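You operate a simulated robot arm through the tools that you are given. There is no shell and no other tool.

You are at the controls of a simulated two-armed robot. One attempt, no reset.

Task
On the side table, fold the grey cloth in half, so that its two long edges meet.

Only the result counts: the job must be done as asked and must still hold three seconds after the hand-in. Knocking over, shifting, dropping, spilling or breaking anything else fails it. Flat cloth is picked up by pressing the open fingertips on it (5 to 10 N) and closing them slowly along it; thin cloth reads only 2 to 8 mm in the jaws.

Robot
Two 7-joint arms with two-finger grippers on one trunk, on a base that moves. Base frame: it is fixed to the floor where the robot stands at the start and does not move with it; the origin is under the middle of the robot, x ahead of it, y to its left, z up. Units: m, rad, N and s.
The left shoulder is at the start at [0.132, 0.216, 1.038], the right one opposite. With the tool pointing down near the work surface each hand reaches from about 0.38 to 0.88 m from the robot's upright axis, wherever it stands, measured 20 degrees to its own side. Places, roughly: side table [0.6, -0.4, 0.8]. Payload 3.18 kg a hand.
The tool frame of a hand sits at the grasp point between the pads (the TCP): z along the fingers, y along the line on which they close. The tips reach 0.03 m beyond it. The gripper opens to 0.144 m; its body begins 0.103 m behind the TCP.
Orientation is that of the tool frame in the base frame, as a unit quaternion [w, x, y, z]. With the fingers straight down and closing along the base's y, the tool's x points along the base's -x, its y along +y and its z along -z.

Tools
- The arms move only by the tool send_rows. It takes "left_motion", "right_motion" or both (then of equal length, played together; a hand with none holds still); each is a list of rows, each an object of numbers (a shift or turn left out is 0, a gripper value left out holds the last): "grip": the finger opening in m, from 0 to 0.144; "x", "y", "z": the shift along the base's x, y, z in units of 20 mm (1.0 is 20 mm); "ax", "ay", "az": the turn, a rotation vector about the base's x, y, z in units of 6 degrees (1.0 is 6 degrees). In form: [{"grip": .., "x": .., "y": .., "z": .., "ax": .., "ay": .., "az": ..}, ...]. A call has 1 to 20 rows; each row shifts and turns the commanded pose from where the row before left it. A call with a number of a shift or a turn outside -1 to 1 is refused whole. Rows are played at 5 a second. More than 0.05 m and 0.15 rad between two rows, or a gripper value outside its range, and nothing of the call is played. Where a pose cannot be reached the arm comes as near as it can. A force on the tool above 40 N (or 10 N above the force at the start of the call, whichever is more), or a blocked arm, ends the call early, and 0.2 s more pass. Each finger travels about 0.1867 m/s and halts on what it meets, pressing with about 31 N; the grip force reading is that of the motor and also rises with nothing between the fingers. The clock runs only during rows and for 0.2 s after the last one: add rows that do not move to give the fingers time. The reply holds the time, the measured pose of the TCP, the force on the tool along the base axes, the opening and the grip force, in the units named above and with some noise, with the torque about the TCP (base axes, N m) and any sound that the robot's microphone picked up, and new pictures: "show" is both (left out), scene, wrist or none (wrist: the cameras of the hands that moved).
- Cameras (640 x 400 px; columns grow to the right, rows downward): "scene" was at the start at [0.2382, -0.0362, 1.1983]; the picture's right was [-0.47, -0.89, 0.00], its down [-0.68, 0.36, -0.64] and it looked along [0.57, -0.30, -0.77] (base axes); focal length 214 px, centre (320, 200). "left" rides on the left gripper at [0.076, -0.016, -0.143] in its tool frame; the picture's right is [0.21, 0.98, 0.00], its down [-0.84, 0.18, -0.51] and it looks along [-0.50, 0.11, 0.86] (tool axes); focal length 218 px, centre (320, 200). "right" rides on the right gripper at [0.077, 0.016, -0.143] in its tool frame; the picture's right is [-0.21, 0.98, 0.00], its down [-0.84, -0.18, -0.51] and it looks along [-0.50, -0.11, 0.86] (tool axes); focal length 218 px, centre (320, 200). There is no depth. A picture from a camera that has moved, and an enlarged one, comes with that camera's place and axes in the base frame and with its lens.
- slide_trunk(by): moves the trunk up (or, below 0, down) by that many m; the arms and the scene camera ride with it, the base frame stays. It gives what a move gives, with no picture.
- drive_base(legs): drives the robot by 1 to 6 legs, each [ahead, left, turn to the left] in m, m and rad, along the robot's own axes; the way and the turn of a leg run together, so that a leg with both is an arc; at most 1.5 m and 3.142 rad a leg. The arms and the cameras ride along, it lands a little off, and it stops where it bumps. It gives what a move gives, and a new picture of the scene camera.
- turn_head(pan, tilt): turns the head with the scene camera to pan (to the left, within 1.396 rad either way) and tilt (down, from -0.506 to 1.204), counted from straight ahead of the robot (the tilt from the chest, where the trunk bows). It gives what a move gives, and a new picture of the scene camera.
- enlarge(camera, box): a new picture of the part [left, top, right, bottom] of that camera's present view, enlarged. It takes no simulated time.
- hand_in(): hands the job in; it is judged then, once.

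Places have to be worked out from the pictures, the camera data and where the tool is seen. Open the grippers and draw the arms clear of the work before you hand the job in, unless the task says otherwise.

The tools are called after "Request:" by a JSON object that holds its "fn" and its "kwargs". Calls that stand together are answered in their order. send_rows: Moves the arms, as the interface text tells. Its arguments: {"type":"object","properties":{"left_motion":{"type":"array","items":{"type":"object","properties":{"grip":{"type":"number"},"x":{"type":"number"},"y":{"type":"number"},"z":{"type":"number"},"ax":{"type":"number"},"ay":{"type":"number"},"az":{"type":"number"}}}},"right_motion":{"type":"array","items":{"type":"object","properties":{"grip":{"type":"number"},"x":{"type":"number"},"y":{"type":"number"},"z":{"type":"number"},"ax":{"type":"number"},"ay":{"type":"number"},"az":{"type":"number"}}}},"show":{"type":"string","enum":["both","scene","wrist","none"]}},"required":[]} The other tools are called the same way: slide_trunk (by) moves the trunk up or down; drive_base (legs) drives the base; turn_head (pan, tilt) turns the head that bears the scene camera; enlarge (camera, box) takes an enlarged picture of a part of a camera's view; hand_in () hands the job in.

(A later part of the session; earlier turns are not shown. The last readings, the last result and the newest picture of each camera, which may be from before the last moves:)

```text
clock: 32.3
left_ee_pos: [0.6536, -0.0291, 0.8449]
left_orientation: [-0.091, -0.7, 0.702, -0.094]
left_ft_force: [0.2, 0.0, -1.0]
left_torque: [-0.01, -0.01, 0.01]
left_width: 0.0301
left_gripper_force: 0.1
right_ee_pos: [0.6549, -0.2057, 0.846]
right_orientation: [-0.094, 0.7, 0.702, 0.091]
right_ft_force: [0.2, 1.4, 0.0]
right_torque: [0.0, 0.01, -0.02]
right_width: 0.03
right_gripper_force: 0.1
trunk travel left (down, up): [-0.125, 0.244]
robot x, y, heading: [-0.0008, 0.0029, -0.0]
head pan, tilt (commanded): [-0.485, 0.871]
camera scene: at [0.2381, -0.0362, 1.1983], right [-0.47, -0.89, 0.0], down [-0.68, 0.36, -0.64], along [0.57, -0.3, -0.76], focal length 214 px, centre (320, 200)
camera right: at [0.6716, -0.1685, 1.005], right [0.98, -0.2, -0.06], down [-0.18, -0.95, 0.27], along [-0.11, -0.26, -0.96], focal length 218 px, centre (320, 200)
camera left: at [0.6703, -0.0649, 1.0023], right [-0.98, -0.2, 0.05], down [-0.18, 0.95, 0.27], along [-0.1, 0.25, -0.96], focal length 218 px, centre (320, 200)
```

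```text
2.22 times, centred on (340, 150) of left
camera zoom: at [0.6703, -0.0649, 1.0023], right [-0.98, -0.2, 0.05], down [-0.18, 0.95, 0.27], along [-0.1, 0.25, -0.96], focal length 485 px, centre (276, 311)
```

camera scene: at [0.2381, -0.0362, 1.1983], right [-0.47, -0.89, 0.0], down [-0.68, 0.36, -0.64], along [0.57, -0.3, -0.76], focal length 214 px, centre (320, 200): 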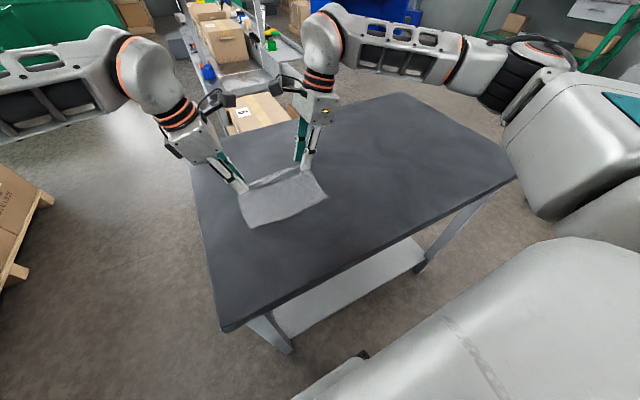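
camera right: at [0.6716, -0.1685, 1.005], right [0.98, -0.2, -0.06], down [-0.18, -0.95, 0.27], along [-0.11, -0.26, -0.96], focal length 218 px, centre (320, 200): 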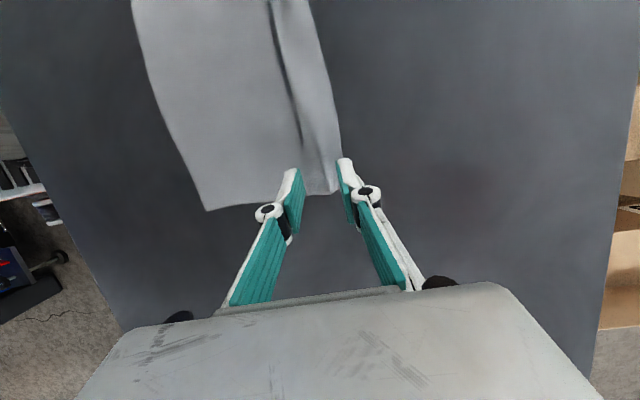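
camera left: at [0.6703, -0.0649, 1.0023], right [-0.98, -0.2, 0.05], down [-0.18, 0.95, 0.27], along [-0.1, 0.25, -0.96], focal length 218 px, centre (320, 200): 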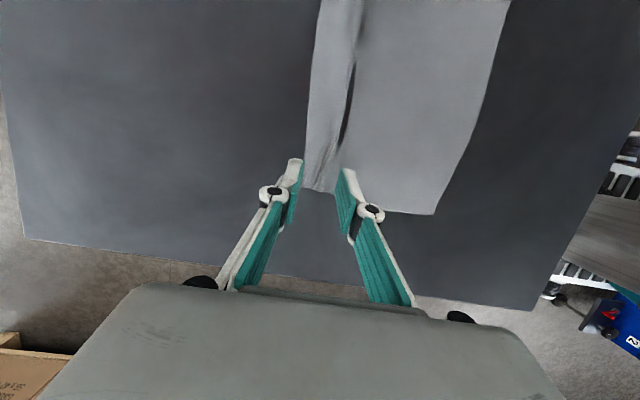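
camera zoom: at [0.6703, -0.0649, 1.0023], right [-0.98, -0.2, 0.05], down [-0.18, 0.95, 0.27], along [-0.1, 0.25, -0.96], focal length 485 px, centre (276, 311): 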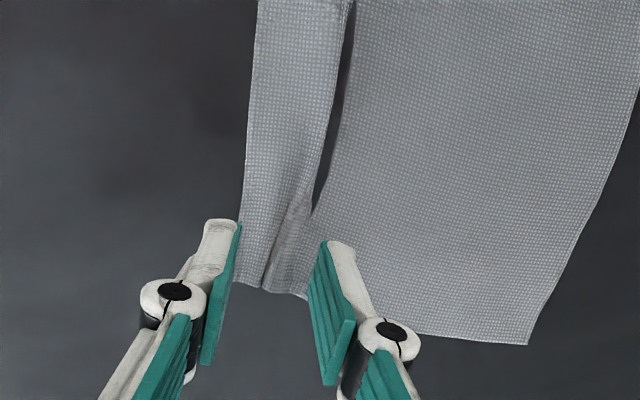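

Opening left a pleat leaning toward the robot, so this cloth is floppy and won't spring back. A better plan is to pinch it along its midline with both hands and lift so both long edges hang together, then lay it down on its side. First I'll close the fingers and press them on the far strip, so I can drag the pleat flat toward +x.

Request:
{"fn": "send_rows", "kwargs": {"left_motion": [{"grip": 0.0}, {"x": 0.1}, {"z": -0.25}, {"z": -0.2}, {"z": -0.1}, {}], "right_motion": [{"grip": 0.0}, {"x": 0.05}, {"z": -0.25}, {"z": -0.2}, {"z": -0.1}, {}], "show": "wrist"}}

```text
clock: 33.7
left_ee_pos: [0.6561, -0.028, 0.8337]
left_orientation: [-0.091, -0.701, 0.701, -0.094]
left_ft_force: [-0.5, 0.3, -0.7]
left_torque: [-0.01, 0.0, -0.03]
left_width: 0.0003
left_gripper_force: 30.7
right_ee_pos: [0.6573, -0.2056, 0.8353]
right_orientation: [-0.093, 0.702, 0.7, 0.092]
right_ft_force: [0.6, -0.4, 0.0]
right_torque: [0.0, -0.01, 0.01]
right_width: 0.0
right_gripper_force: 31.1
trunk travel left (down, up): [-0.125, 0.244]
robot x, y, heading: [-0.0034, 0.0002, 0.001]
head pan, tilt (commanded): [-0.485, 0.871]
camera right: at [0.6731, -0.1692, 0.9941], right [0.98, -0.2, -0.06], down [-0.18, -0.95, 0.27], along [-0.11, -0.26, -0.96], focal length 218 px, centre (320, 200)
camera left: at [0.6721, -0.0649, 0.9922], right [-0.98, -0.2, 0.05], down [-0.18, 0.95, 0.27], along [-0.1, 0.25, -0.96], focal length 218 px, centre (320, 200)
```

right: 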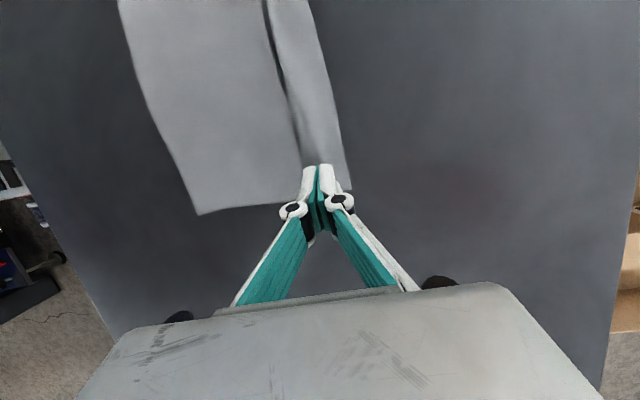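
left: 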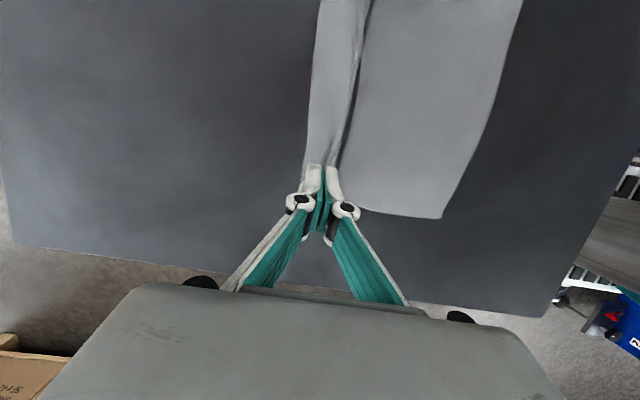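

The closed tips sit over the far strip, just beyond the pleat's crest. I'll shift them 3 mm further out and press to a few newtons.

Request:
{"fn": "send_rows", "kwargs": {"left_motion": [{"x": 0.15}, {"z": -0.08}, {"z": -0.05}, {}], "right_motion": [{"x": 0.2}, {"z": -0.1}, {"z": -0.07}, {}], "show": "none"}}

```text
clock: 34.7
left_ee_pos: [0.6602, -0.0292, 0.8315]
left_orientation: [-0.092, -0.7, 0.702, -0.094]
left_ft_force: [0.3, -0.3, -0.8]
left_torque: [0.0, -0.01, 0.01]
left_width: 0.0
left_gripper_force: 30.3
right_ee_pos: [0.6607, -0.2054, 0.8327]
right_orientation: [-0.093, 0.701, 0.701, 0.092]
right_ft_force: [-0.2, -0.3, 1.2]
right_torque: [0.02, 0.03, 0.0]
right_width: 0.0
right_gripper_force: 30.7
trunk travel left (down, up): [-0.125, 0.244]
robot x, y, heading: [-0.0052, -0.0033, -0.001]
head pan, tilt (commanded): [-0.485, 0.871]
```

There's almost no contact yet, with the right at 1.2 N. I'll press slightly more.

Request:
{"fn": "send_rows", "kwargs": {"left_motion": [{"z": -0.06}, {"z": -0.04}, {}], "right_motion": [{"z": -0.04}, {"z": -0.02}, {}], "show": "none"}}

```text
clock: 35.5
left_ee_pos: [0.6597, -0.0289, 0.8308]
left_orientation: [-0.092, -0.701, 0.701, -0.094]
left_ft_force: [0.3, 1.2, -0.2]
left_torque: [-0.02, 0.02, 0.02]
left_width: 0.0003
left_gripper_force: 30.6
right_ee_pos: [0.6614, -0.2052, 0.83]
right_orientation: [-0.093, 0.701, 0.701, 0.092]
right_ft_force: [-0.4, 1.5, -0.6]
right_torque: [0.01, -0.04, 0.02]
right_width: 0.0
right_gripper_force: 30.6
trunk travel left (down, up): [-0.125, 0.244]
robot x, y, heading: [0.0009, -0.0026, 0.001]
head pan, tilt (commanded): [-0.485, 0.871]
```

Still no load, so the closed tips must sit slightly higher. Pressing another 2 mm.

Request:
{"fn": "send_rows", "kwargs": {"left_motion": [{"z": -0.06}, {"z": -0.04}, {}], "right_motion": [{"z": -0.06}, {"z": -0.04}, {}], "show": "none"}}

```text
clock: 36.3
left_ee_pos: [0.6592, -0.0299, 0.8285]
left_orientation: [-0.091, -0.701, 0.701, -0.094]
left_ft_force: [0.2, -0.5, 2.8]
left_torque: [-0.05, -0.01, 0.03]
left_width: 0.0
left_gripper_force: 31.4
right_ee_pos: [0.6604, -0.2055, 0.8297]
right_orientation: [-0.093, 0.701, 0.701, 0.093]
right_ft_force: [0.2, -0.7, 1.5]
right_torque: [-0.04, 0.0, 0.03]
right_width: 0.0002
right_gripper_force: 31.1
trunk travel left (down, up): [-0.125, 0.244]
robot x, y, heading: [0.0035, -0.0009, 0.002]
head pan, tilt (commanded): [-0.485, 0.871]
```

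Light contact now at 2.8 N and 1.5 N. I'll press another millimetre and drag both hands +x by about 22 mm to open the pleat.

Request:
{"fn": "send_rows", "kwargs": {"left_motion": [{"z": -0.04}, {"x": 0.2}, {"x": 0.2}, {"x": 0.2}, {"x": 0.2}, {"x": 0.2}, {"x": 0.1}, {}], "right_motion": [{"z": -0.06}, {"x": 0.2}, {"x": 0.2}, {"x": 0.2}, {"x": 0.2}, {"x": 0.2}, {"x": 0.1}, {}], "show": "wrist"}}

```text
clock: 38.1
left_ee_pos: [0.6807, -0.0288, 0.8293]
left_orientation: [-0.091, -0.701, 0.701, -0.096]
left_ft_force: [-1.5, -0.2, 9.8]
left_torque: [0.06, 0.05, -0.02]
left_width: 0.0003
left_gripper_force: 30.6
right_ee_pos: [0.6818, -0.2055, 0.8296]
right_orientation: [-0.092, 0.702, 0.701, 0.092]
right_ft_force: [0.3, 1.6, 5.4]
right_torque: [-0.01, 0.04, 0.01]
right_width: 0.0001
right_gripper_force: 31.1
trunk travel left (down, up): [-0.125, 0.244]
robot x, y, heading: [-0.0019, -0.0012, 0.001]
head pan, tilt (commanded): [-0.485, 0.871]
camera right: at [0.6983, -0.1687, 0.9873], right [0.98, -0.2, -0.05], down [-0.18, -0.95, 0.27], along [-0.11, -0.26, -0.96], focal length 218 px, centre (320, 200)
camera left: at [0.6965, -0.0651, 0.9872], right [-0.98, -0.2, 0.05], down [-0.18, 0.95, 0.27], along [-0.1, 0.25, -0.96], focal length 218 px, centre (320, 200)
```

right: 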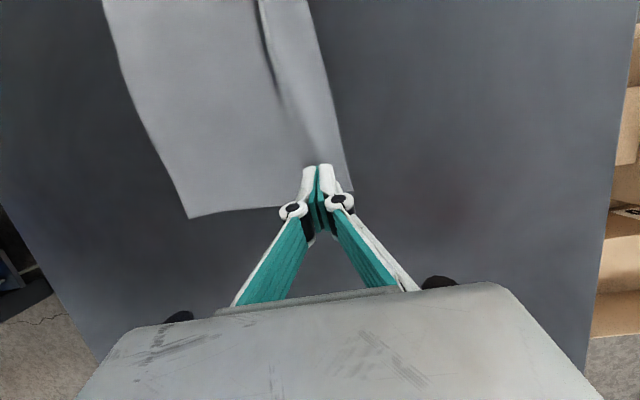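
left: 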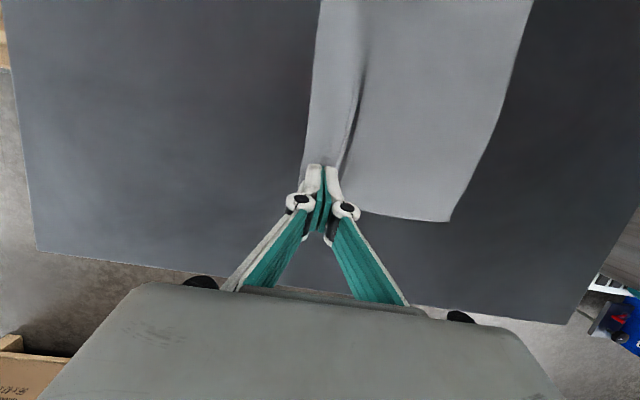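

The whole cloth slid about 16 mm toward +x but it's now nearly flat at both ends, with the near edge at x ≈ 0.551, the far edge at 0.70–0.706 and the midline near 0.629. Gravity should open the remaining pleat when it hangs, so I'll lift the hands, move over the midline and reopen to 0.03.

Request:
{"fn": "send_rows", "kwargs": {"left_motion": [{"z": 0.4}, {"z": 0.6}, {"x": -0.9}, {"x": -0.9, "grip": 0.03}, {"x": -0.8}, {"z": -0.3}, {}, {}], "right_motion": [{"z": 0.4}, {"z": 0.6}, {"x": -0.9}, {"x": -0.9, "grip": 0.03}, {"x": -0.85}, {"z": -0.3}, {}, {}], "show": "both"}}

Request:
{"fn": "enlarge", "kwargs": {"camera": "right", "box": [200, 60, 440, 240]}}

Request:
{"fn": "enlarge", "kwargs": {"camera": "left", "box": [200, 60, 440, 240]}}

```text
clock: 39.9
left_ee_pos: [0.6301, -0.0293, 0.8406]
left_orientation: [-0.092, -0.7, 0.702, -0.094]
left_ft_force: [0.0, -1.0, -1.1]
left_torque: [0.01, 0.0, 0.02]
left_width: 0.0299
left_gripper_force: 0.2
right_ee_pos: [0.6294, -0.2063, 0.8408]
right_orientation: [-0.093, 0.701, 0.701, 0.091]
right_ft_force: [0.3, -0.3, -0.4]
right_torque: [0.0, 0.0, 0.02]
right_width: 0.0297
right_gripper_force: 0.1
trunk travel left (down, up): [-0.125, 0.244]
robot x, y, heading: [-0.0022, -0.002, 0.008]
head pan, tilt (commanded): [-0.485, 0.871]
camera scene: at [0.2384, -0.0362, 1.1982], right [-0.47, -0.89, 0.0], down [-0.68, 0.36, -0.64], along [0.57, -0.3, -0.77], focal length 214 px, centre (320, 200)
camera right: at [0.6455, -0.1676, 0.9988], right [0.98, -0.2, -0.06], down [-0.18, -0.95, 0.27], along [-0.11, -0.26, -0.96], focal length 218 px, centre (320, 200)
camera left: at [0.646, -0.0646, 0.9995], right [-0.98, -0.2, 0.05], down [-0.18, 0.95, 0.27], along [-0.1, 0.25, -0.96], focal length 218 px, centre (320, 200)
```

scene: 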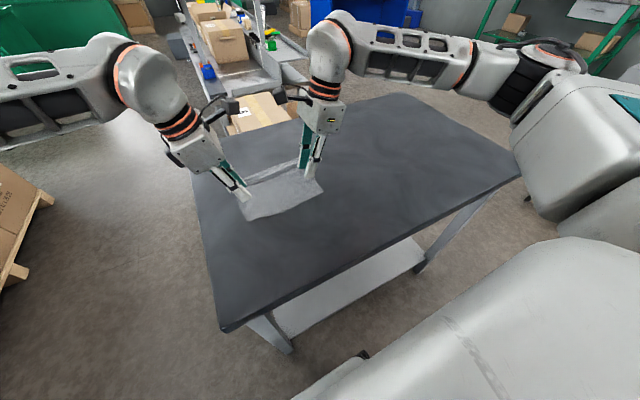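
right: 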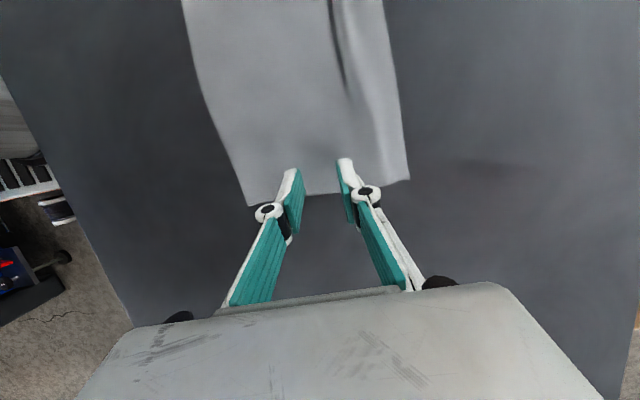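
left: 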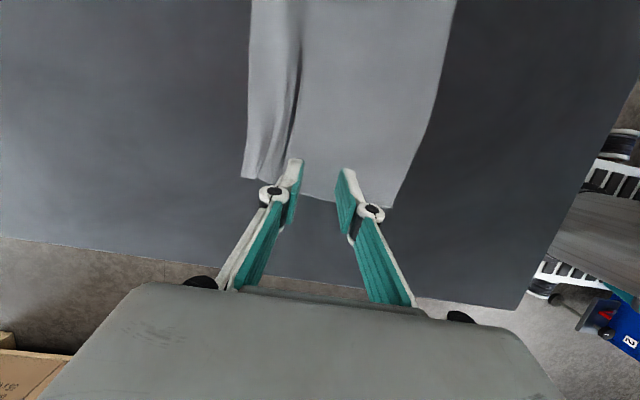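

```text
2.22 times, centred on (320, 150) of right
camera zoom: at [0.6455, -0.1676, 0.9988], right [0.98, -0.2, -0.06], down [-0.18, -0.95, 0.27], along [-0.11, -0.26, -0.96], focal length 485 px, centre (320, 311)
```

zoom: 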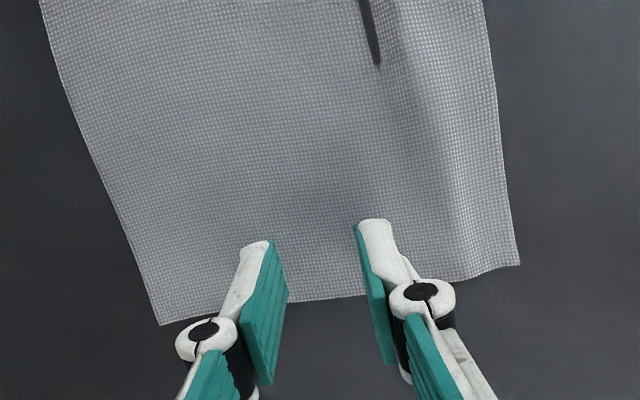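

```text
2.22 times, centred on (320, 150) of left
camera zoom: at [0.646, -0.0646, 0.9995], right [-0.98, -0.2, 0.05], down [-0.18, 0.95, 0.27], along [-0.1, 0.25, -0.96], focal length 485 px, centre (320, 311)
```

zoom: 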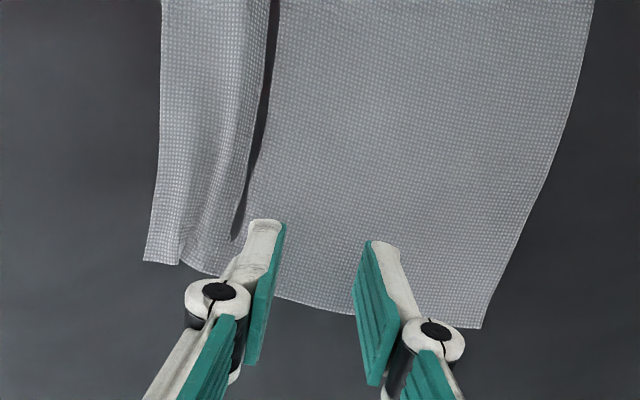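

The wrist views put the near edge at 0.552 (right) and 0.554 (left), so the material midline is at about 0.631 and 0.633. I'll nudge the hands there and press down onto the cloth.

Request:
{"fn": "send_rows", "kwargs": {"left_motion": [{"x": 0.14}, {"z": -0.2}, {"z": -0.15}, {"z": -0.05}, {}], "right_motion": [{"x": 0.09}, {"z": -0.2}, {"z": -0.15}, {"z": -0.05}, {}], "show": "none"}}

Request:
{"fn": "send_rows", "kwargs": {"left_motion": [{"z": -0.04}, {"z": -0.03}, {}], "right_motion": [{"z": -0.04}, {"z": -0.03}, {}], "show": "none"}}

```text
clock: 41.1
left_ee_pos: [0.6328, -0.0289, 0.8329]
left_orientation: [0.091, 0.701, -0.7, 0.094]
left_ft_force: [-0.1, 0.2, -0.1]
left_torque: [0.02, 0.02, -0.01]
left_width: 0.0298
left_gripper_force: 0.2
right_ee_pos: [0.6323, -0.2058, 0.8346]
right_orientation: [-0.093, 0.701, 0.701, 0.092]
right_ft_force: [-0.1, 0.2, 1.0]
right_torque: [-0.01, 0.04, 0.01]
right_width: 0.0298
right_gripper_force: 0.0
trunk travel left (down, up): [-0.125, 0.244]
robot x, y, heading: [0.0012, -0.0002, 0.003]
head pan, tilt (commanded): [-0.485, 0.871]
```

```text
clock: 41.9
left_ee_pos: [0.6326, -0.029, 0.8326]
left_orientation: [-0.091, -0.701, 0.701, -0.094]
left_ft_force: [-0.2, 1.0, 2.5]
left_torque: [0.03, 0.0, -0.01]
left_width: 0.0299
left_gripper_force: 0.0
right_ee_pos: [0.6311, -0.2059, 0.8325]
right_orientation: [-0.092, 0.701, 0.701, 0.092]
right_ft_force: [0.1, 0.9, 2.9]
right_torque: [0.0, -0.08, 0.04]
right_width: 0.0298
right_gripper_force: 0.3
trunk travel left (down, up): [-0.125, 0.244]
robot x, y, heading: [0.0027, -0.0006, 0.0]
head pan, tilt (commanded): [-0.485, 0.871]
```

Contact is light at 2.5 N and 2.9 N. I'll press about 1.2 mm more, then close halfway with no x shift so both halves gather evenly.

Request:
{"fn": "send_rows", "kwargs": {"left_motion": [{"z": -0.06}, {}, {"grip": 0.028}, {"grip": 0.026}, {"grip": 0.024}, {"grip": 0.022}, {"grip": 0.02}, {"grip": 0.018}, {}], "right_motion": [{"z": -0.06}, {}, {"grip": 0.028}, {"grip": 0.026}, {"grip": 0.024}, {"grip": 0.022}, {"grip": 0.02}, {"grip": 0.018}, {}], "show": "wrist"}}

```text
clock: 43.9
left_ee_pos: [0.6316, -0.0298, 0.8311]
left_orientation: [0.092, 0.701, -0.7, 0.096]
left_ft_force: [0.4, -0.6, 8.3]
left_torque: [0.05, 0.13, 0.02]
left_width: 0.0171
left_gripper_force: 0.1
right_ee_pos: [0.6314, -0.2061, 0.8313]
right_orientation: [-0.092, 0.701, 0.702, 0.092]
right_ft_force: [-0.1, -0.8, 11.8]
right_torque: [-0.01, -0.05, -0.02]
right_width: 0.0167
right_gripper_force: 0.1
trunk travel left (down, up): [-0.125, 0.244]
robot x, y, heading: [-0.0015, 0.0004, 0.002]
head pan, tilt (commanded): [-0.485, 0.871]
camera right: at [0.6466, -0.1685, 0.9895], right [0.98, -0.2, -0.05], down [-0.18, -0.95, 0.27], along [-0.11, -0.26, -0.96], focal length 218 px, centre (320, 200)
camera left: at [0.6476, -0.0644, 0.9895], right [-0.98, -0.2, 0.05], down [-0.18, 0.95, 0.27], along [-0.1, 0.25, -0.96], focal length 218 px, centre (320, 200)
```

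right: 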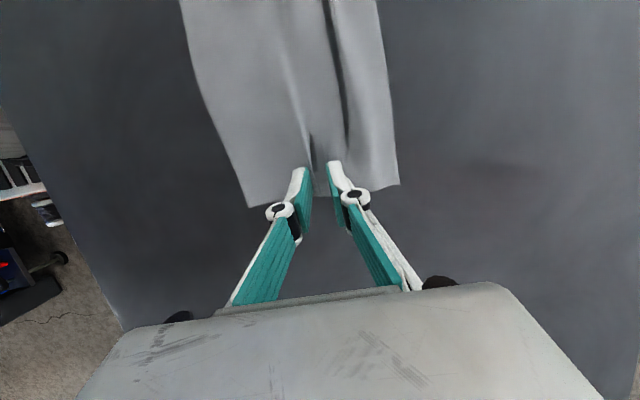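
left: 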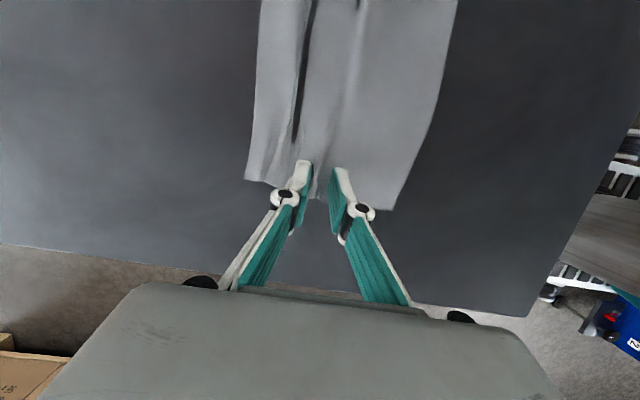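

A ridge is forming at the midline on both sides. I'll ease the right press a little and finish closing slowly.

Request:
{"fn": "send_rows", "kwargs": {"left_motion": [{"grip": 0.016}, {"grip": 0.014}, {"grip": 0.012}, {"grip": 0.01}, {"grip": 0.008}, {"grip": 0.006}, {"grip": 0.004}, {"grip": 0.002}, {"grip": 0.0}, {}, {}], "right_motion": [{"grip": 0.016, "z": 0.04}, {"grip": 0.014}, {"grip": 0.012}, {"grip": 0.01}, {"grip": 0.008}, {"grip": 0.006}, {"grip": 0.004}, {"grip": 0.002}, {"grip": 0.0}, {}, {}], "show": "wrist"}}

Request:
{"fn": "enlarge", "kwargs": {"camera": "right", "box": [200, 60, 440, 240]}}

Request:
{"fn": "enlarge", "kwargs": {"camera": "left", "box": [200, 60, 440, 240]}}

```text
clock: 46.3
left_ee_pos: [0.6314, -0.0276, 0.8299]
left_orientation: [-0.091, -0.701, 0.702, -0.094]
left_ft_force: [0.7, 1.0, 2.8]
left_torque: [0.04, -0.08, 0.02]
left_width: 0.0035
left_gripper_force: 39.4
right_ee_pos: [0.632, -0.2062, 0.8317]
right_orientation: [-0.092, 0.701, 0.701, 0.092]
right_ft_force: [-2.0, -1.4, 2.3]
right_torque: [0.04, -0.03, 0.0]
right_width: 0.0009
right_gripper_force: 25.6
trunk travel left (down, up): [-0.125, 0.244]
robot x, y, heading: [-0.0001, 0.0003, -0.006]
head pan, tilt (commanded): [-0.485, 0.871]
camera right: at [0.6479, -0.1693, 0.9889], right [0.98, -0.2, -0.06], down [-0.18, -0.95, 0.27], along [-0.11, -0.26, -0.96], focal length 218 px, centre (320, 200)
camera left: at [0.6483, -0.0647, 0.9881], right [-0.98, -0.2, 0.05], down [-0.18, 0.95, 0.27], along [-0.1, 0.25, -0.96], focal length 218 px, centre (320, 200)
```

right: 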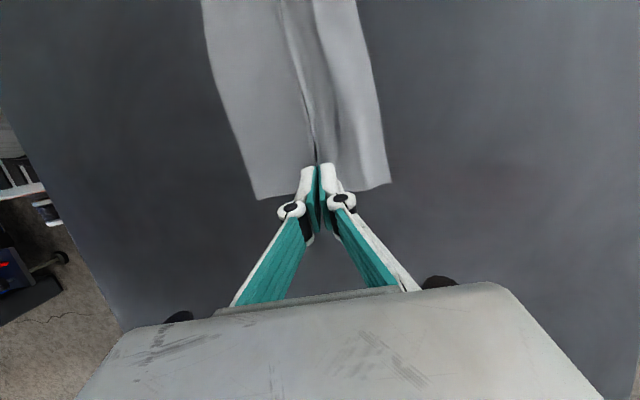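
left: 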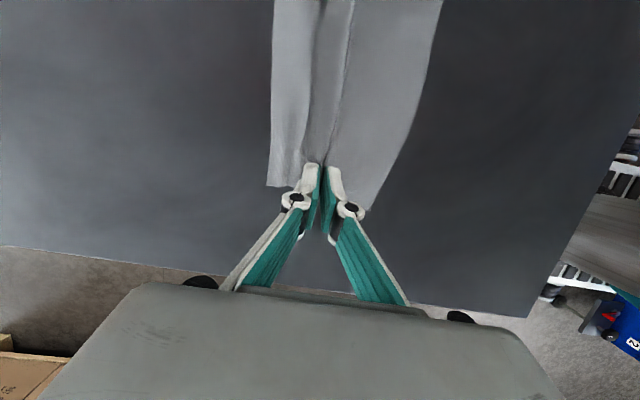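

```text
2.22 times, centred on (320, 150) of right
camera zoom: at [0.6479, -0.1693, 0.9889], right [0.98, -0.2, -0.06], down [-0.18, -0.95, 0.27], along [-0.11, -0.26, -0.96], focal length 485 px, centre (320, 311)
```

zoom: 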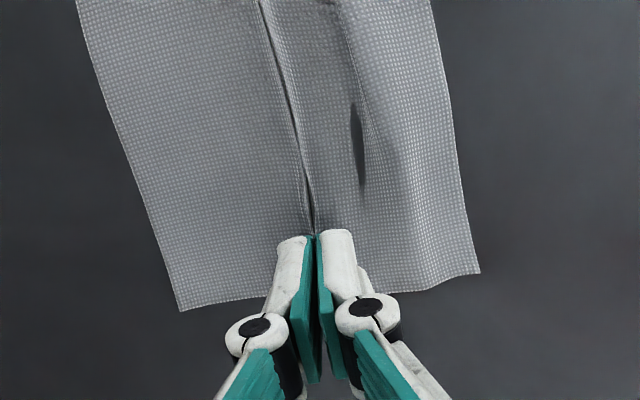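

```text
2.22 times, centred on (320, 150) of left
camera zoom: at [0.6483, -0.0647, 0.9881], right [-0.98, -0.2, 0.05], down [-0.18, 0.95, 0.27], along [-0.1, 0.25, -0.96], focal length 485 px, centre (320, 311)
```

zoom: 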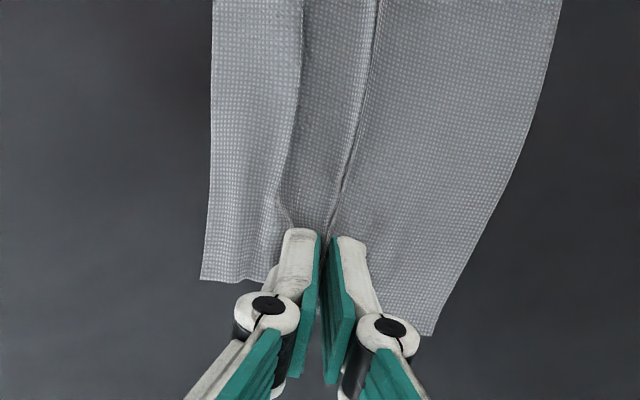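

The left holds cloth at 3.5 mm, but the right reads only 0.9 mm and may have missed. I'll wait a moment, then lift both by 12 mm to see what comes up.

Request:
{"fn": "send_rows", "kwargs": {"left_motion": [{}, {"z": 0.2}, {"z": 0.2}, {"z": 0.2}, {}], "right_motion": [{}, {"z": 0.2}, {"z": 0.2}, {"z": 0.2}, {}], "show": "wrist"}}

Request:
{"fn": "enlarge", "kwargs": {"camera": "right", "box": [200, 60, 440, 240]}}

Request:
{"fn": "enlarge", "kwargs": {"camera": "left", "box": [200, 60, 440, 240]}}

```text
clock: 47.5
left_ee_pos: [0.6328, -0.029, 0.8438]
left_orientation: [-0.093, -0.701, 0.701, -0.094]
left_ft_force: [0.5, 1.7, 3.6]
left_torque: [0.04, -0.04, 0.01]
left_width: 0.0022
left_gripper_force: 38.2
right_ee_pos: [0.6323, -0.206, 0.8436]
right_orientation: [-0.093, 0.701, 0.701, 0.091]
right_ft_force: [-0.3, -0.4, 1.2]
right_torque: [-0.03, 0.07, 0.04]
right_width: 0.0034
right_gripper_force: 27.3
trunk travel left (down, up): [-0.125, 0.244]
robot x, y, heading: [0.0038, 0.0025, -0.005]
head pan, tilt (commanded): [-0.485, 0.871]
camera right: at [0.6479, -0.1689, 1.0015], right [0.98, -0.2, -0.06], down [-0.18, -0.95, 0.27], along [-0.11, -0.26, -0.96], focal length 218 px, centre (320, 200)
camera left: at [0.6486, -0.0653, 1.0004], right [-0.98, -0.2, 0.05], down [-0.18, 0.95, 0.27], along [-0.1, 0.25, -0.96], focal length 218 px, centre (320, 200)
```

right: 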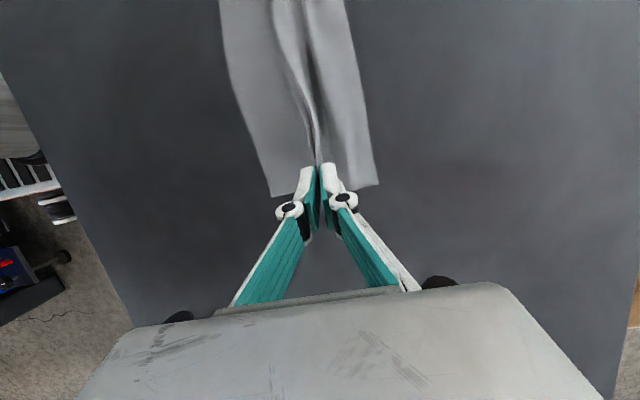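
left: 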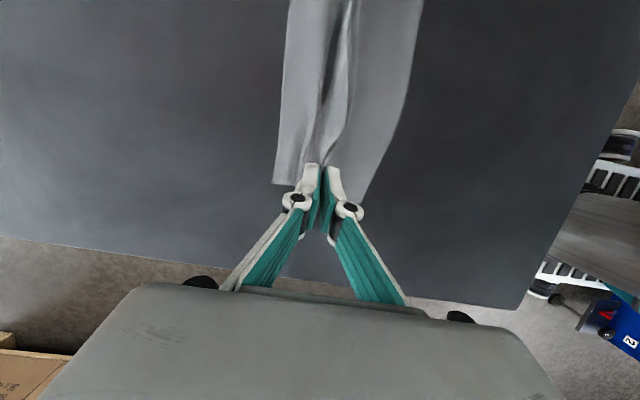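

```text
2.22 times, centred on (320, 150) of right
camera zoom: at [0.6479, -0.1689, 1.0015], right [0.98, -0.2, -0.06], down [-0.18, -0.95, 0.27], along [-0.11, -0.26, -0.96], focal length 485 px, centre (320, 311)
```

zoom: 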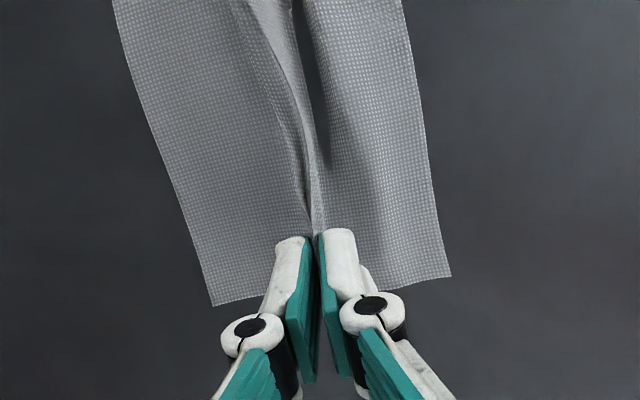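

```text
2.22 times, centred on (320, 150) of left
camera zoom: at [0.6486, -0.0653, 1.0004], right [-0.98, -0.2, 0.05], down [-0.18, 0.95, 0.27], along [-0.1, 0.25, -0.96], focal length 485 px, centre (320, 311)
```

zoom: 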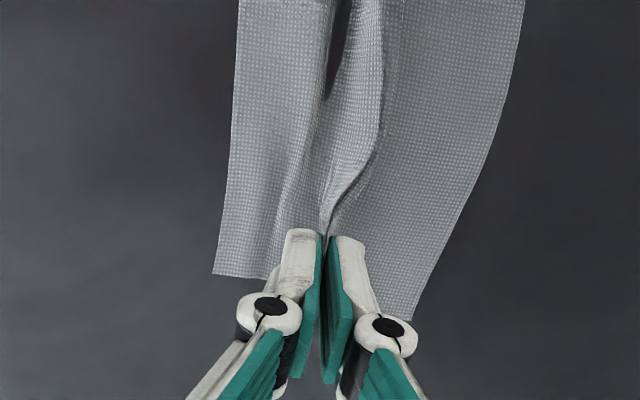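

Both hands hold the midline ridge and both long edges are drawing in evenly. I'll keep lifting slowly until the cloth nearly hangs free.

Request:
{"fn": "send_rows", "kwargs": {"left_motion": [{"z": 0.35}, {"z": 0.35}, {"z": 0.35}, {"z": 0.35}, {"z": 0.35}, {"z": 0.35}, {"z": 0.35}, {}, {}], "right_motion": [{"z": 0.35}, {"z": 0.35}, {"z": 0.35}, {"z": 0.35}, {"z": 0.35}, {"z": 0.35}, {"z": 0.35}, {}, {}], "show": "both"}}

Request:
{"fn": "enlarge", "kwargs": {"camera": "scene", "box": [200, 110, 360, 230]}}

Request:
{"fn": "enlarge", "kwargs": {"camera": "right", "box": [200, 30, 440, 240]}}

Request:
{"fn": "enlarge", "kwargs": {"camera": "left", "box": [200, 30, 440, 240]}}

```text
clock: 49.5
left_ee_pos: [0.6325, -0.0297, 0.8927]
left_orientation: [-0.093, -0.7, 0.701, -0.094]
left_ft_force: [0.9, -0.8, -0.6]
left_torque: [0.02, 0.06, -0.01]
left_width: 0.0047
left_gripper_force: 40.8
right_ee_pos: [0.6316, -0.2052, 0.8931]
right_orientation: [-0.092, 0.701, 0.701, 0.092]
right_ft_force: [0.1, 0.8, -1.3]
right_torque: [-0.04, 0.03, 0.0]
right_width: 0.0053
right_gripper_force: 37.3
trunk travel left (down, up): [-0.125, 0.244]
robot x, y, heading: [0.0039, -0.0004, -0.004]
head pan, tilt (commanded): [-0.485, 0.871]
camera scene: at [0.2379, -0.0361, 1.1983], right [-0.47, -0.89, 0.0], down [-0.68, 0.36, -0.64], along [0.57, -0.3, -0.76], focal length 214 px, centre (320, 200)
camera right: at [0.6476, -0.1693, 1.0518], right [0.98, -0.2, -0.06], down [-0.18, -0.95, 0.27], along [-0.11, -0.26, -0.96], focal length 218 px, centre (320, 200)
camera left: at [0.6487, -0.0652, 1.0495], right [-0.98, -0.2, 0.05], down [-0.18, 0.95, 0.27], along [-0.1, 0.25, -0.96], focal length 218 px, centre (320, 200)
```

scene: 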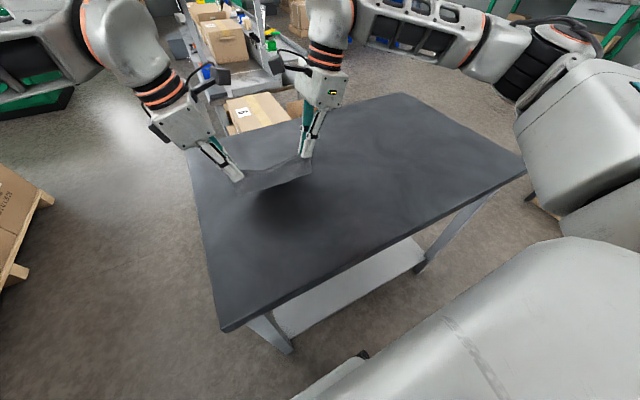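
right: 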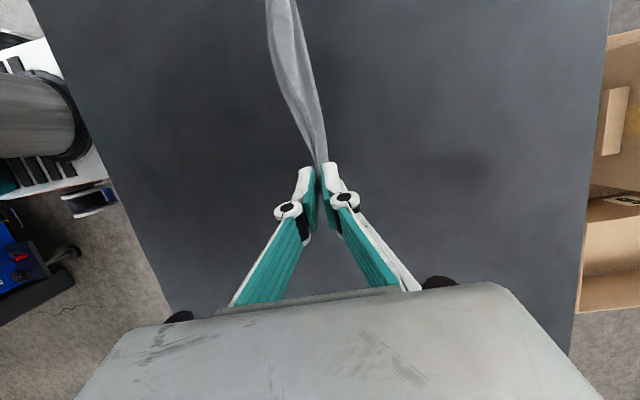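
left: 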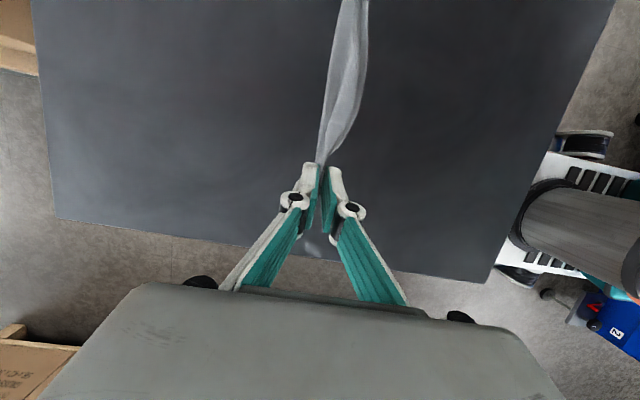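

```text
3.33 times, centred on (280, 170) of scene
camera zoom: at [0.2379, -0.0361, 1.1983], right [-0.47, -0.89, 0.0], down [-0.68, 0.36, -0.64], along [0.57, -0.3, -0.76], focal length 715 px, centre (453, 300)
```

zoom: 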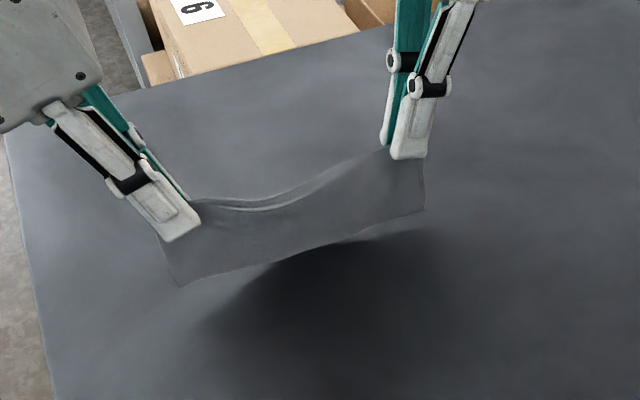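

```text
1.90 times, centred on (320, 135) of right
camera zoom: at [0.6476, -0.1693, 1.0518], right [0.98, -0.2, -0.06], down [-0.18, -0.95, 0.27], along [-0.11, -0.26, -0.96], focal length 416 px, centre (320, 324)
```

zoom: 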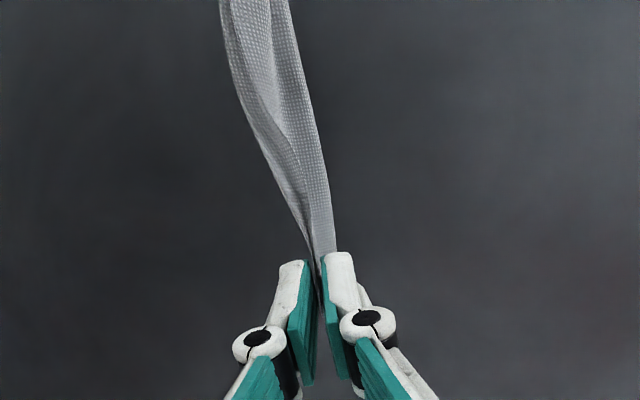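

```text
1.90 times, centred on (320, 135) of left
camera zoom: at [0.6487, -0.0652, 1.0495], right [-0.98, -0.2, 0.05], down [-0.18, 0.95, 0.27], along [-0.1, 0.25, -0.96], focal length 416 px, centre (320, 324)
```

zoom: 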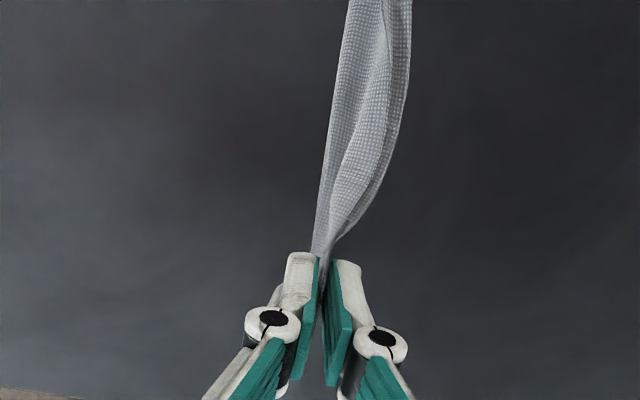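

The cloth now hangs folded over its midline with both long edges at the bottom. The crest sags about 2 cm between the hands, so I'll spread them slightly to tighten it, watching the y forces.

Request:
{"fn": "send_rows", "kwargs": {"left_motion": [{"y": 0.1}, {"y": 0.1}, {}], "right_motion": [{"y": -0.1}, {"y": -0.1}, {}], "show": "none"}}

Request:
{"fn": "enlarge", "kwargs": {"camera": "scene", "box": [220, 130, 340, 220]}}

```text
clock: 50.3
left_ee_pos: [0.6313, -0.0257, 0.8932]
left_orientation: [-0.091, -0.7, 0.701, -0.095]
left_ft_force: [0.5, 1.5, 3.7]
left_torque: [0.05, -0.22, 0.09]
left_width: 0.0023
left_gripper_force: 37.7
right_ee_pos: [0.6313, -0.2106, 0.8941]
right_orientation: [-0.093, 0.701, 0.701, 0.091]
right_ft_force: [-0.2, 0.3, 1.8]
right_torque: [0.04, -0.01, 0.01]
right_width: 0.0033
right_gripper_force: 27.4
trunk travel left (down, up): [-0.125, 0.244]
robot x, y, heading: [-0.0024, -0.0031, -0.0]
head pan, tilt (commanded): [-0.485, 0.871]
```

```text
4.44 times, centred on (280, 175) of scene
camera zoom: at [0.2377, -0.036, 1.1985], right [-0.47, -0.89, 0.0], down [-0.68, 0.36, -0.64], along [0.57, -0.3, -0.76], focal length 953 px, centre (498, 311)
```

zoom: 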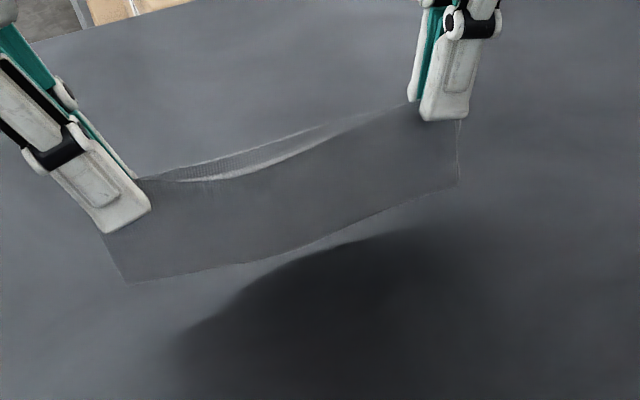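

The crest is much straighter now and the forces are low. I'll pitch both hands forward by 36° with fingertips toward +x, so the fold will point back toward the robot when I lay it down.

Request:
{"fn": "send_rows", "kwargs": {"left_motion": [{"ay": -1, "z": 0.1}, {"ay": -1, "z": 0.1}, {"ay": -1}, {"ay": -1}, {"ay": -1}, {"ay": -1}, {}], "right_motion": [{"ay": -1, "z": 0.1}, {"ay": -1, "z": 0.1}, {"ay": -1}, {"ay": -1}, {"ay": -1}, {"ay": -1}, {}], "show": "both"}}

```text
clock: 51.9
left_ee_pos: [0.6319, -0.0256, 0.8956]
left_orientation: [0.129, -0.638, 0.695, -0.306]
left_ft_force: [-2.6, 2.0, -0.6]
left_torque: [-0.09, 0.0, -0.12]
left_width: 0.0006
left_gripper_force: 29.1
right_ee_pos: [0.6323, -0.2095, 0.8964]
right_orientation: [0.128, 0.638, 0.696, 0.305]
right_ft_force: [-0.5, 0.5, -1.0]
right_torque: [0.01, -0.04, 0.02]
right_width: 0.0019
right_gripper_force: 28.0
trunk travel left (down, up): [-0.125, 0.244]
robot x, y, heading: [0.0, -0.0006, -0.002]
head pan, tilt (commanded): [-0.485, 0.871]
camera scene: at [0.2382, -0.0361, 1.1982], right [-0.47, -0.89, 0.0], down [-0.68, 0.36, -0.64], along [0.57, -0.3, -0.76], focal length 214 px, centre (320, 200)
camera right: at [0.5526, -0.1734, 1.0342], right [0.82, -0.2, 0.53], down [-0.3, -0.95, 0.12], along [0.48, -0.26, -0.84], focal length 218 px, centre (320, 200)
camera left: at [0.5526, -0.0616, 1.032], right [-0.82, -0.2, -0.53], down [-0.31, 0.95, 0.11], along [0.48, 0.25, -0.84], focal length 218 px, centre (320, 200)
```

scene: 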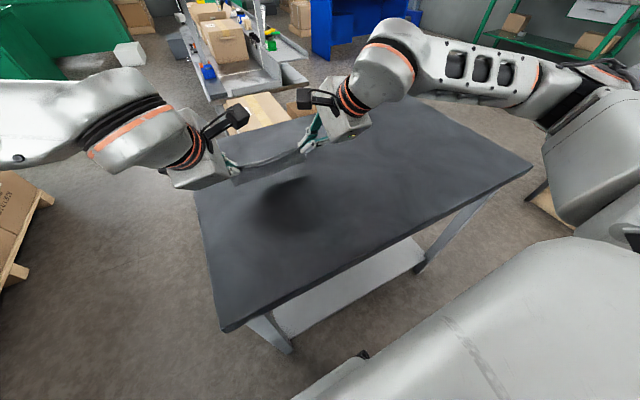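
right: 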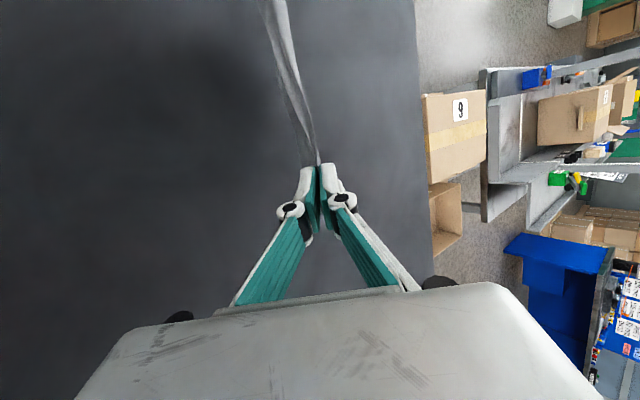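
left: 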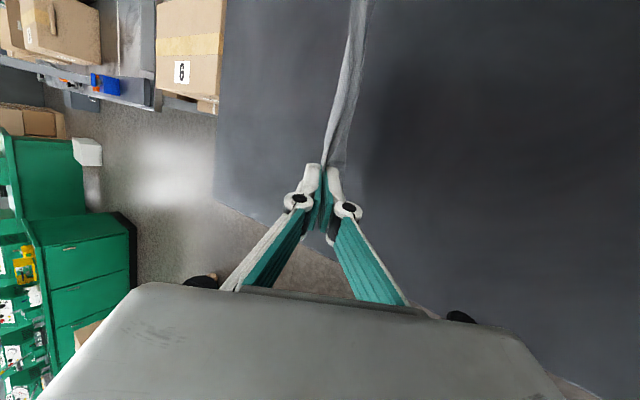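

The pitch worked, but the left width reads only 0.6 mm, so I'll check that the cloth is still held there.

Request:
{"fn": "enlarge", "kwargs": {"camera": "left", "box": [240, 30, 420, 230]}}

Request:
{"fn": "enlarge", "kwargs": {"camera": "right", "box": [220, 30, 400, 230]}}

Request:
{"fn": "enlarge", "kwargs": {"camera": "scene", "box": [200, 100, 360, 220]}}

```text
2.00 times, centred on (330, 130) of left
camera zoom: at [0.5526, -0.0616, 1.032], right [-0.82, -0.2, -0.53], down [-0.31, 0.95, 0.11], along [0.48, 0.25, -0.84], focal length 436 px, centre (300, 340)
```

zoom: 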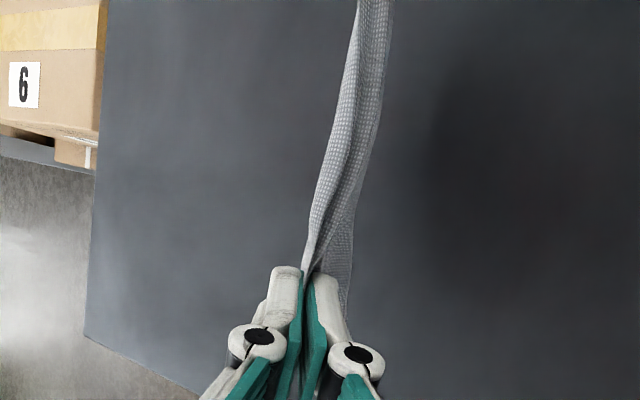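

```text
2.00 times, centred on (310, 130) of right
camera zoom: at [0.5526, -0.1734, 1.0342], right [0.82, -0.2, 0.53], down [-0.3, -0.95, 0.12], along [0.48, -0.26, -0.84], focal length 436 px, centre (340, 340)
```

zoom: 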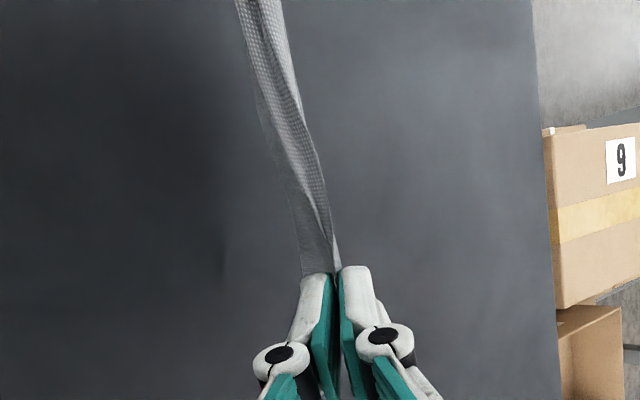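

```text
3.33 times, centred on (280, 160) of scene
camera zoom: at [0.2382, -0.0361, 1.1982], right [-0.47, -0.89, 0.0], down [-0.68, 0.36, -0.64], along [0.57, -0.3, -0.76], focal length 715 px, centre (453, 333)
```

zoom: 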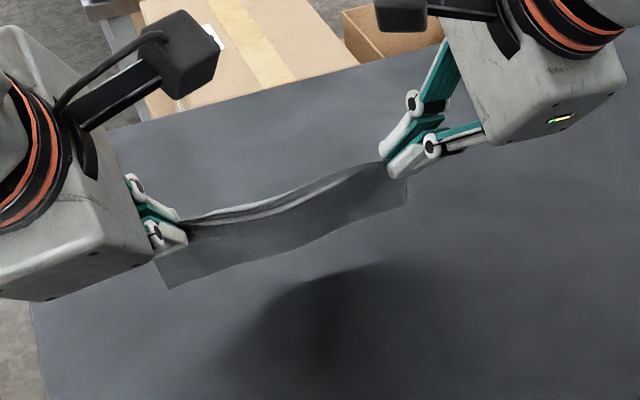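

Both hands still hold the ridge, and the lower edges hang roughly 3 cm above the table. I'll lower straight down 3 cm so the edges touch, then lay the cloth by moving back toward the robot while lowering and pitching further.

Request:
{"fn": "send_rows", "kwargs": {"left_motion": [{"z": -0.3}, {"z": -0.3}, {"z": -0.3}, {"z": -0.3}, {"z": -0.2}, {}], "right_motion": [{"z": -0.3}, {"z": -0.3}, {"z": -0.3}, {"z": -0.3}, {"z": -0.2}, {}], "show": "both"}}

Request:
{"fn": "enlarge", "kwargs": {"camera": "scene", "box": [200, 110, 360, 230]}}

```text
clock: 53.3
left_ee_pos: [0.6319, -0.0266, 0.8683]
left_orientation: [0.13, -0.637, 0.695, -0.307]
left_ft_force: [-1.2, -0.1, 1.1]
left_torque: [-0.02, -0.03, 0.01]
left_width: 0.0034
left_gripper_force: 25.5
right_ee_pos: [0.6321, -0.2085, 0.8694]
right_orientation: [0.128, 0.638, 0.696, 0.304]
right_ft_force: [0.4, 0.9, 0.6]
right_torque: [0.01, -0.07, -0.01]
right_width: 0.0032
right_gripper_force: 29.5
trunk travel left (down, up): [-0.125, 0.244]
robot x, y, heading: [-0.0003, -0.0002, 0.003]
head pan, tilt (commanded): [-0.485, 0.871]
camera scene: at [0.2377, -0.0361, 1.1984], right [-0.47, -0.89, 0.0], down [-0.68, 0.36, -0.64], along [0.57, -0.3, -0.76], focal length 214 px, centre (320, 200)
camera right: at [0.5522, -0.1724, 1.0068], right [0.82, -0.2, 0.53], down [-0.3, -0.95, 0.12], along [0.48, -0.26, -0.84], focal length 218 px, centre (320, 200)
camera left: at [0.5521, -0.0622, 1.004], right [-0.82, -0.2, -0.53], down [-0.3, 0.95, 0.11], along [0.48, 0.25, -0.84], focal length 218 px, centre (320, 200)
```

scene: 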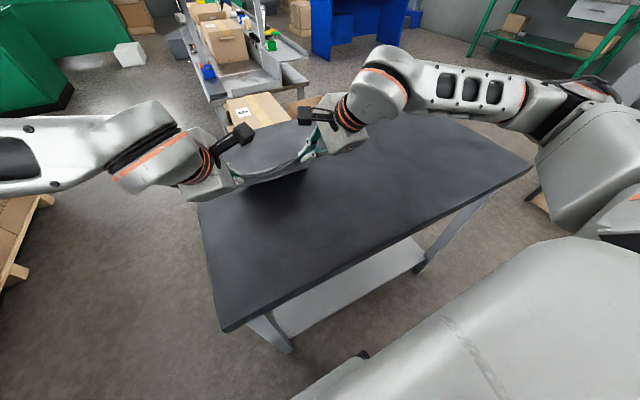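
right: 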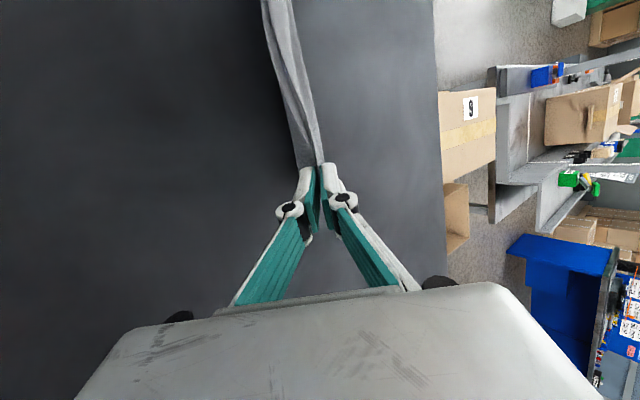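
left: 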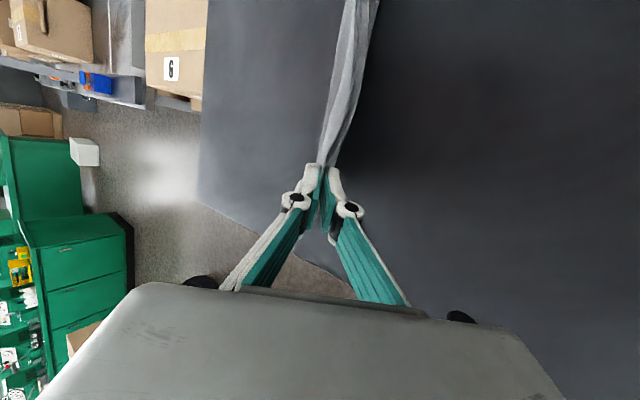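

```text
3.33 times, centred on (280, 170) of scene
camera zoom: at [0.2377, -0.0361, 1.1984], right [-0.47, -0.89, 0.0], down [-0.68, 0.36, -0.64], along [0.57, -0.3, -0.76], focal length 715 px, centre (453, 300)
```

zoom: 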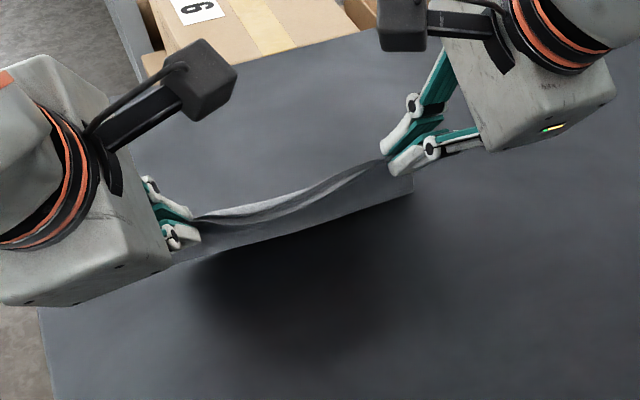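

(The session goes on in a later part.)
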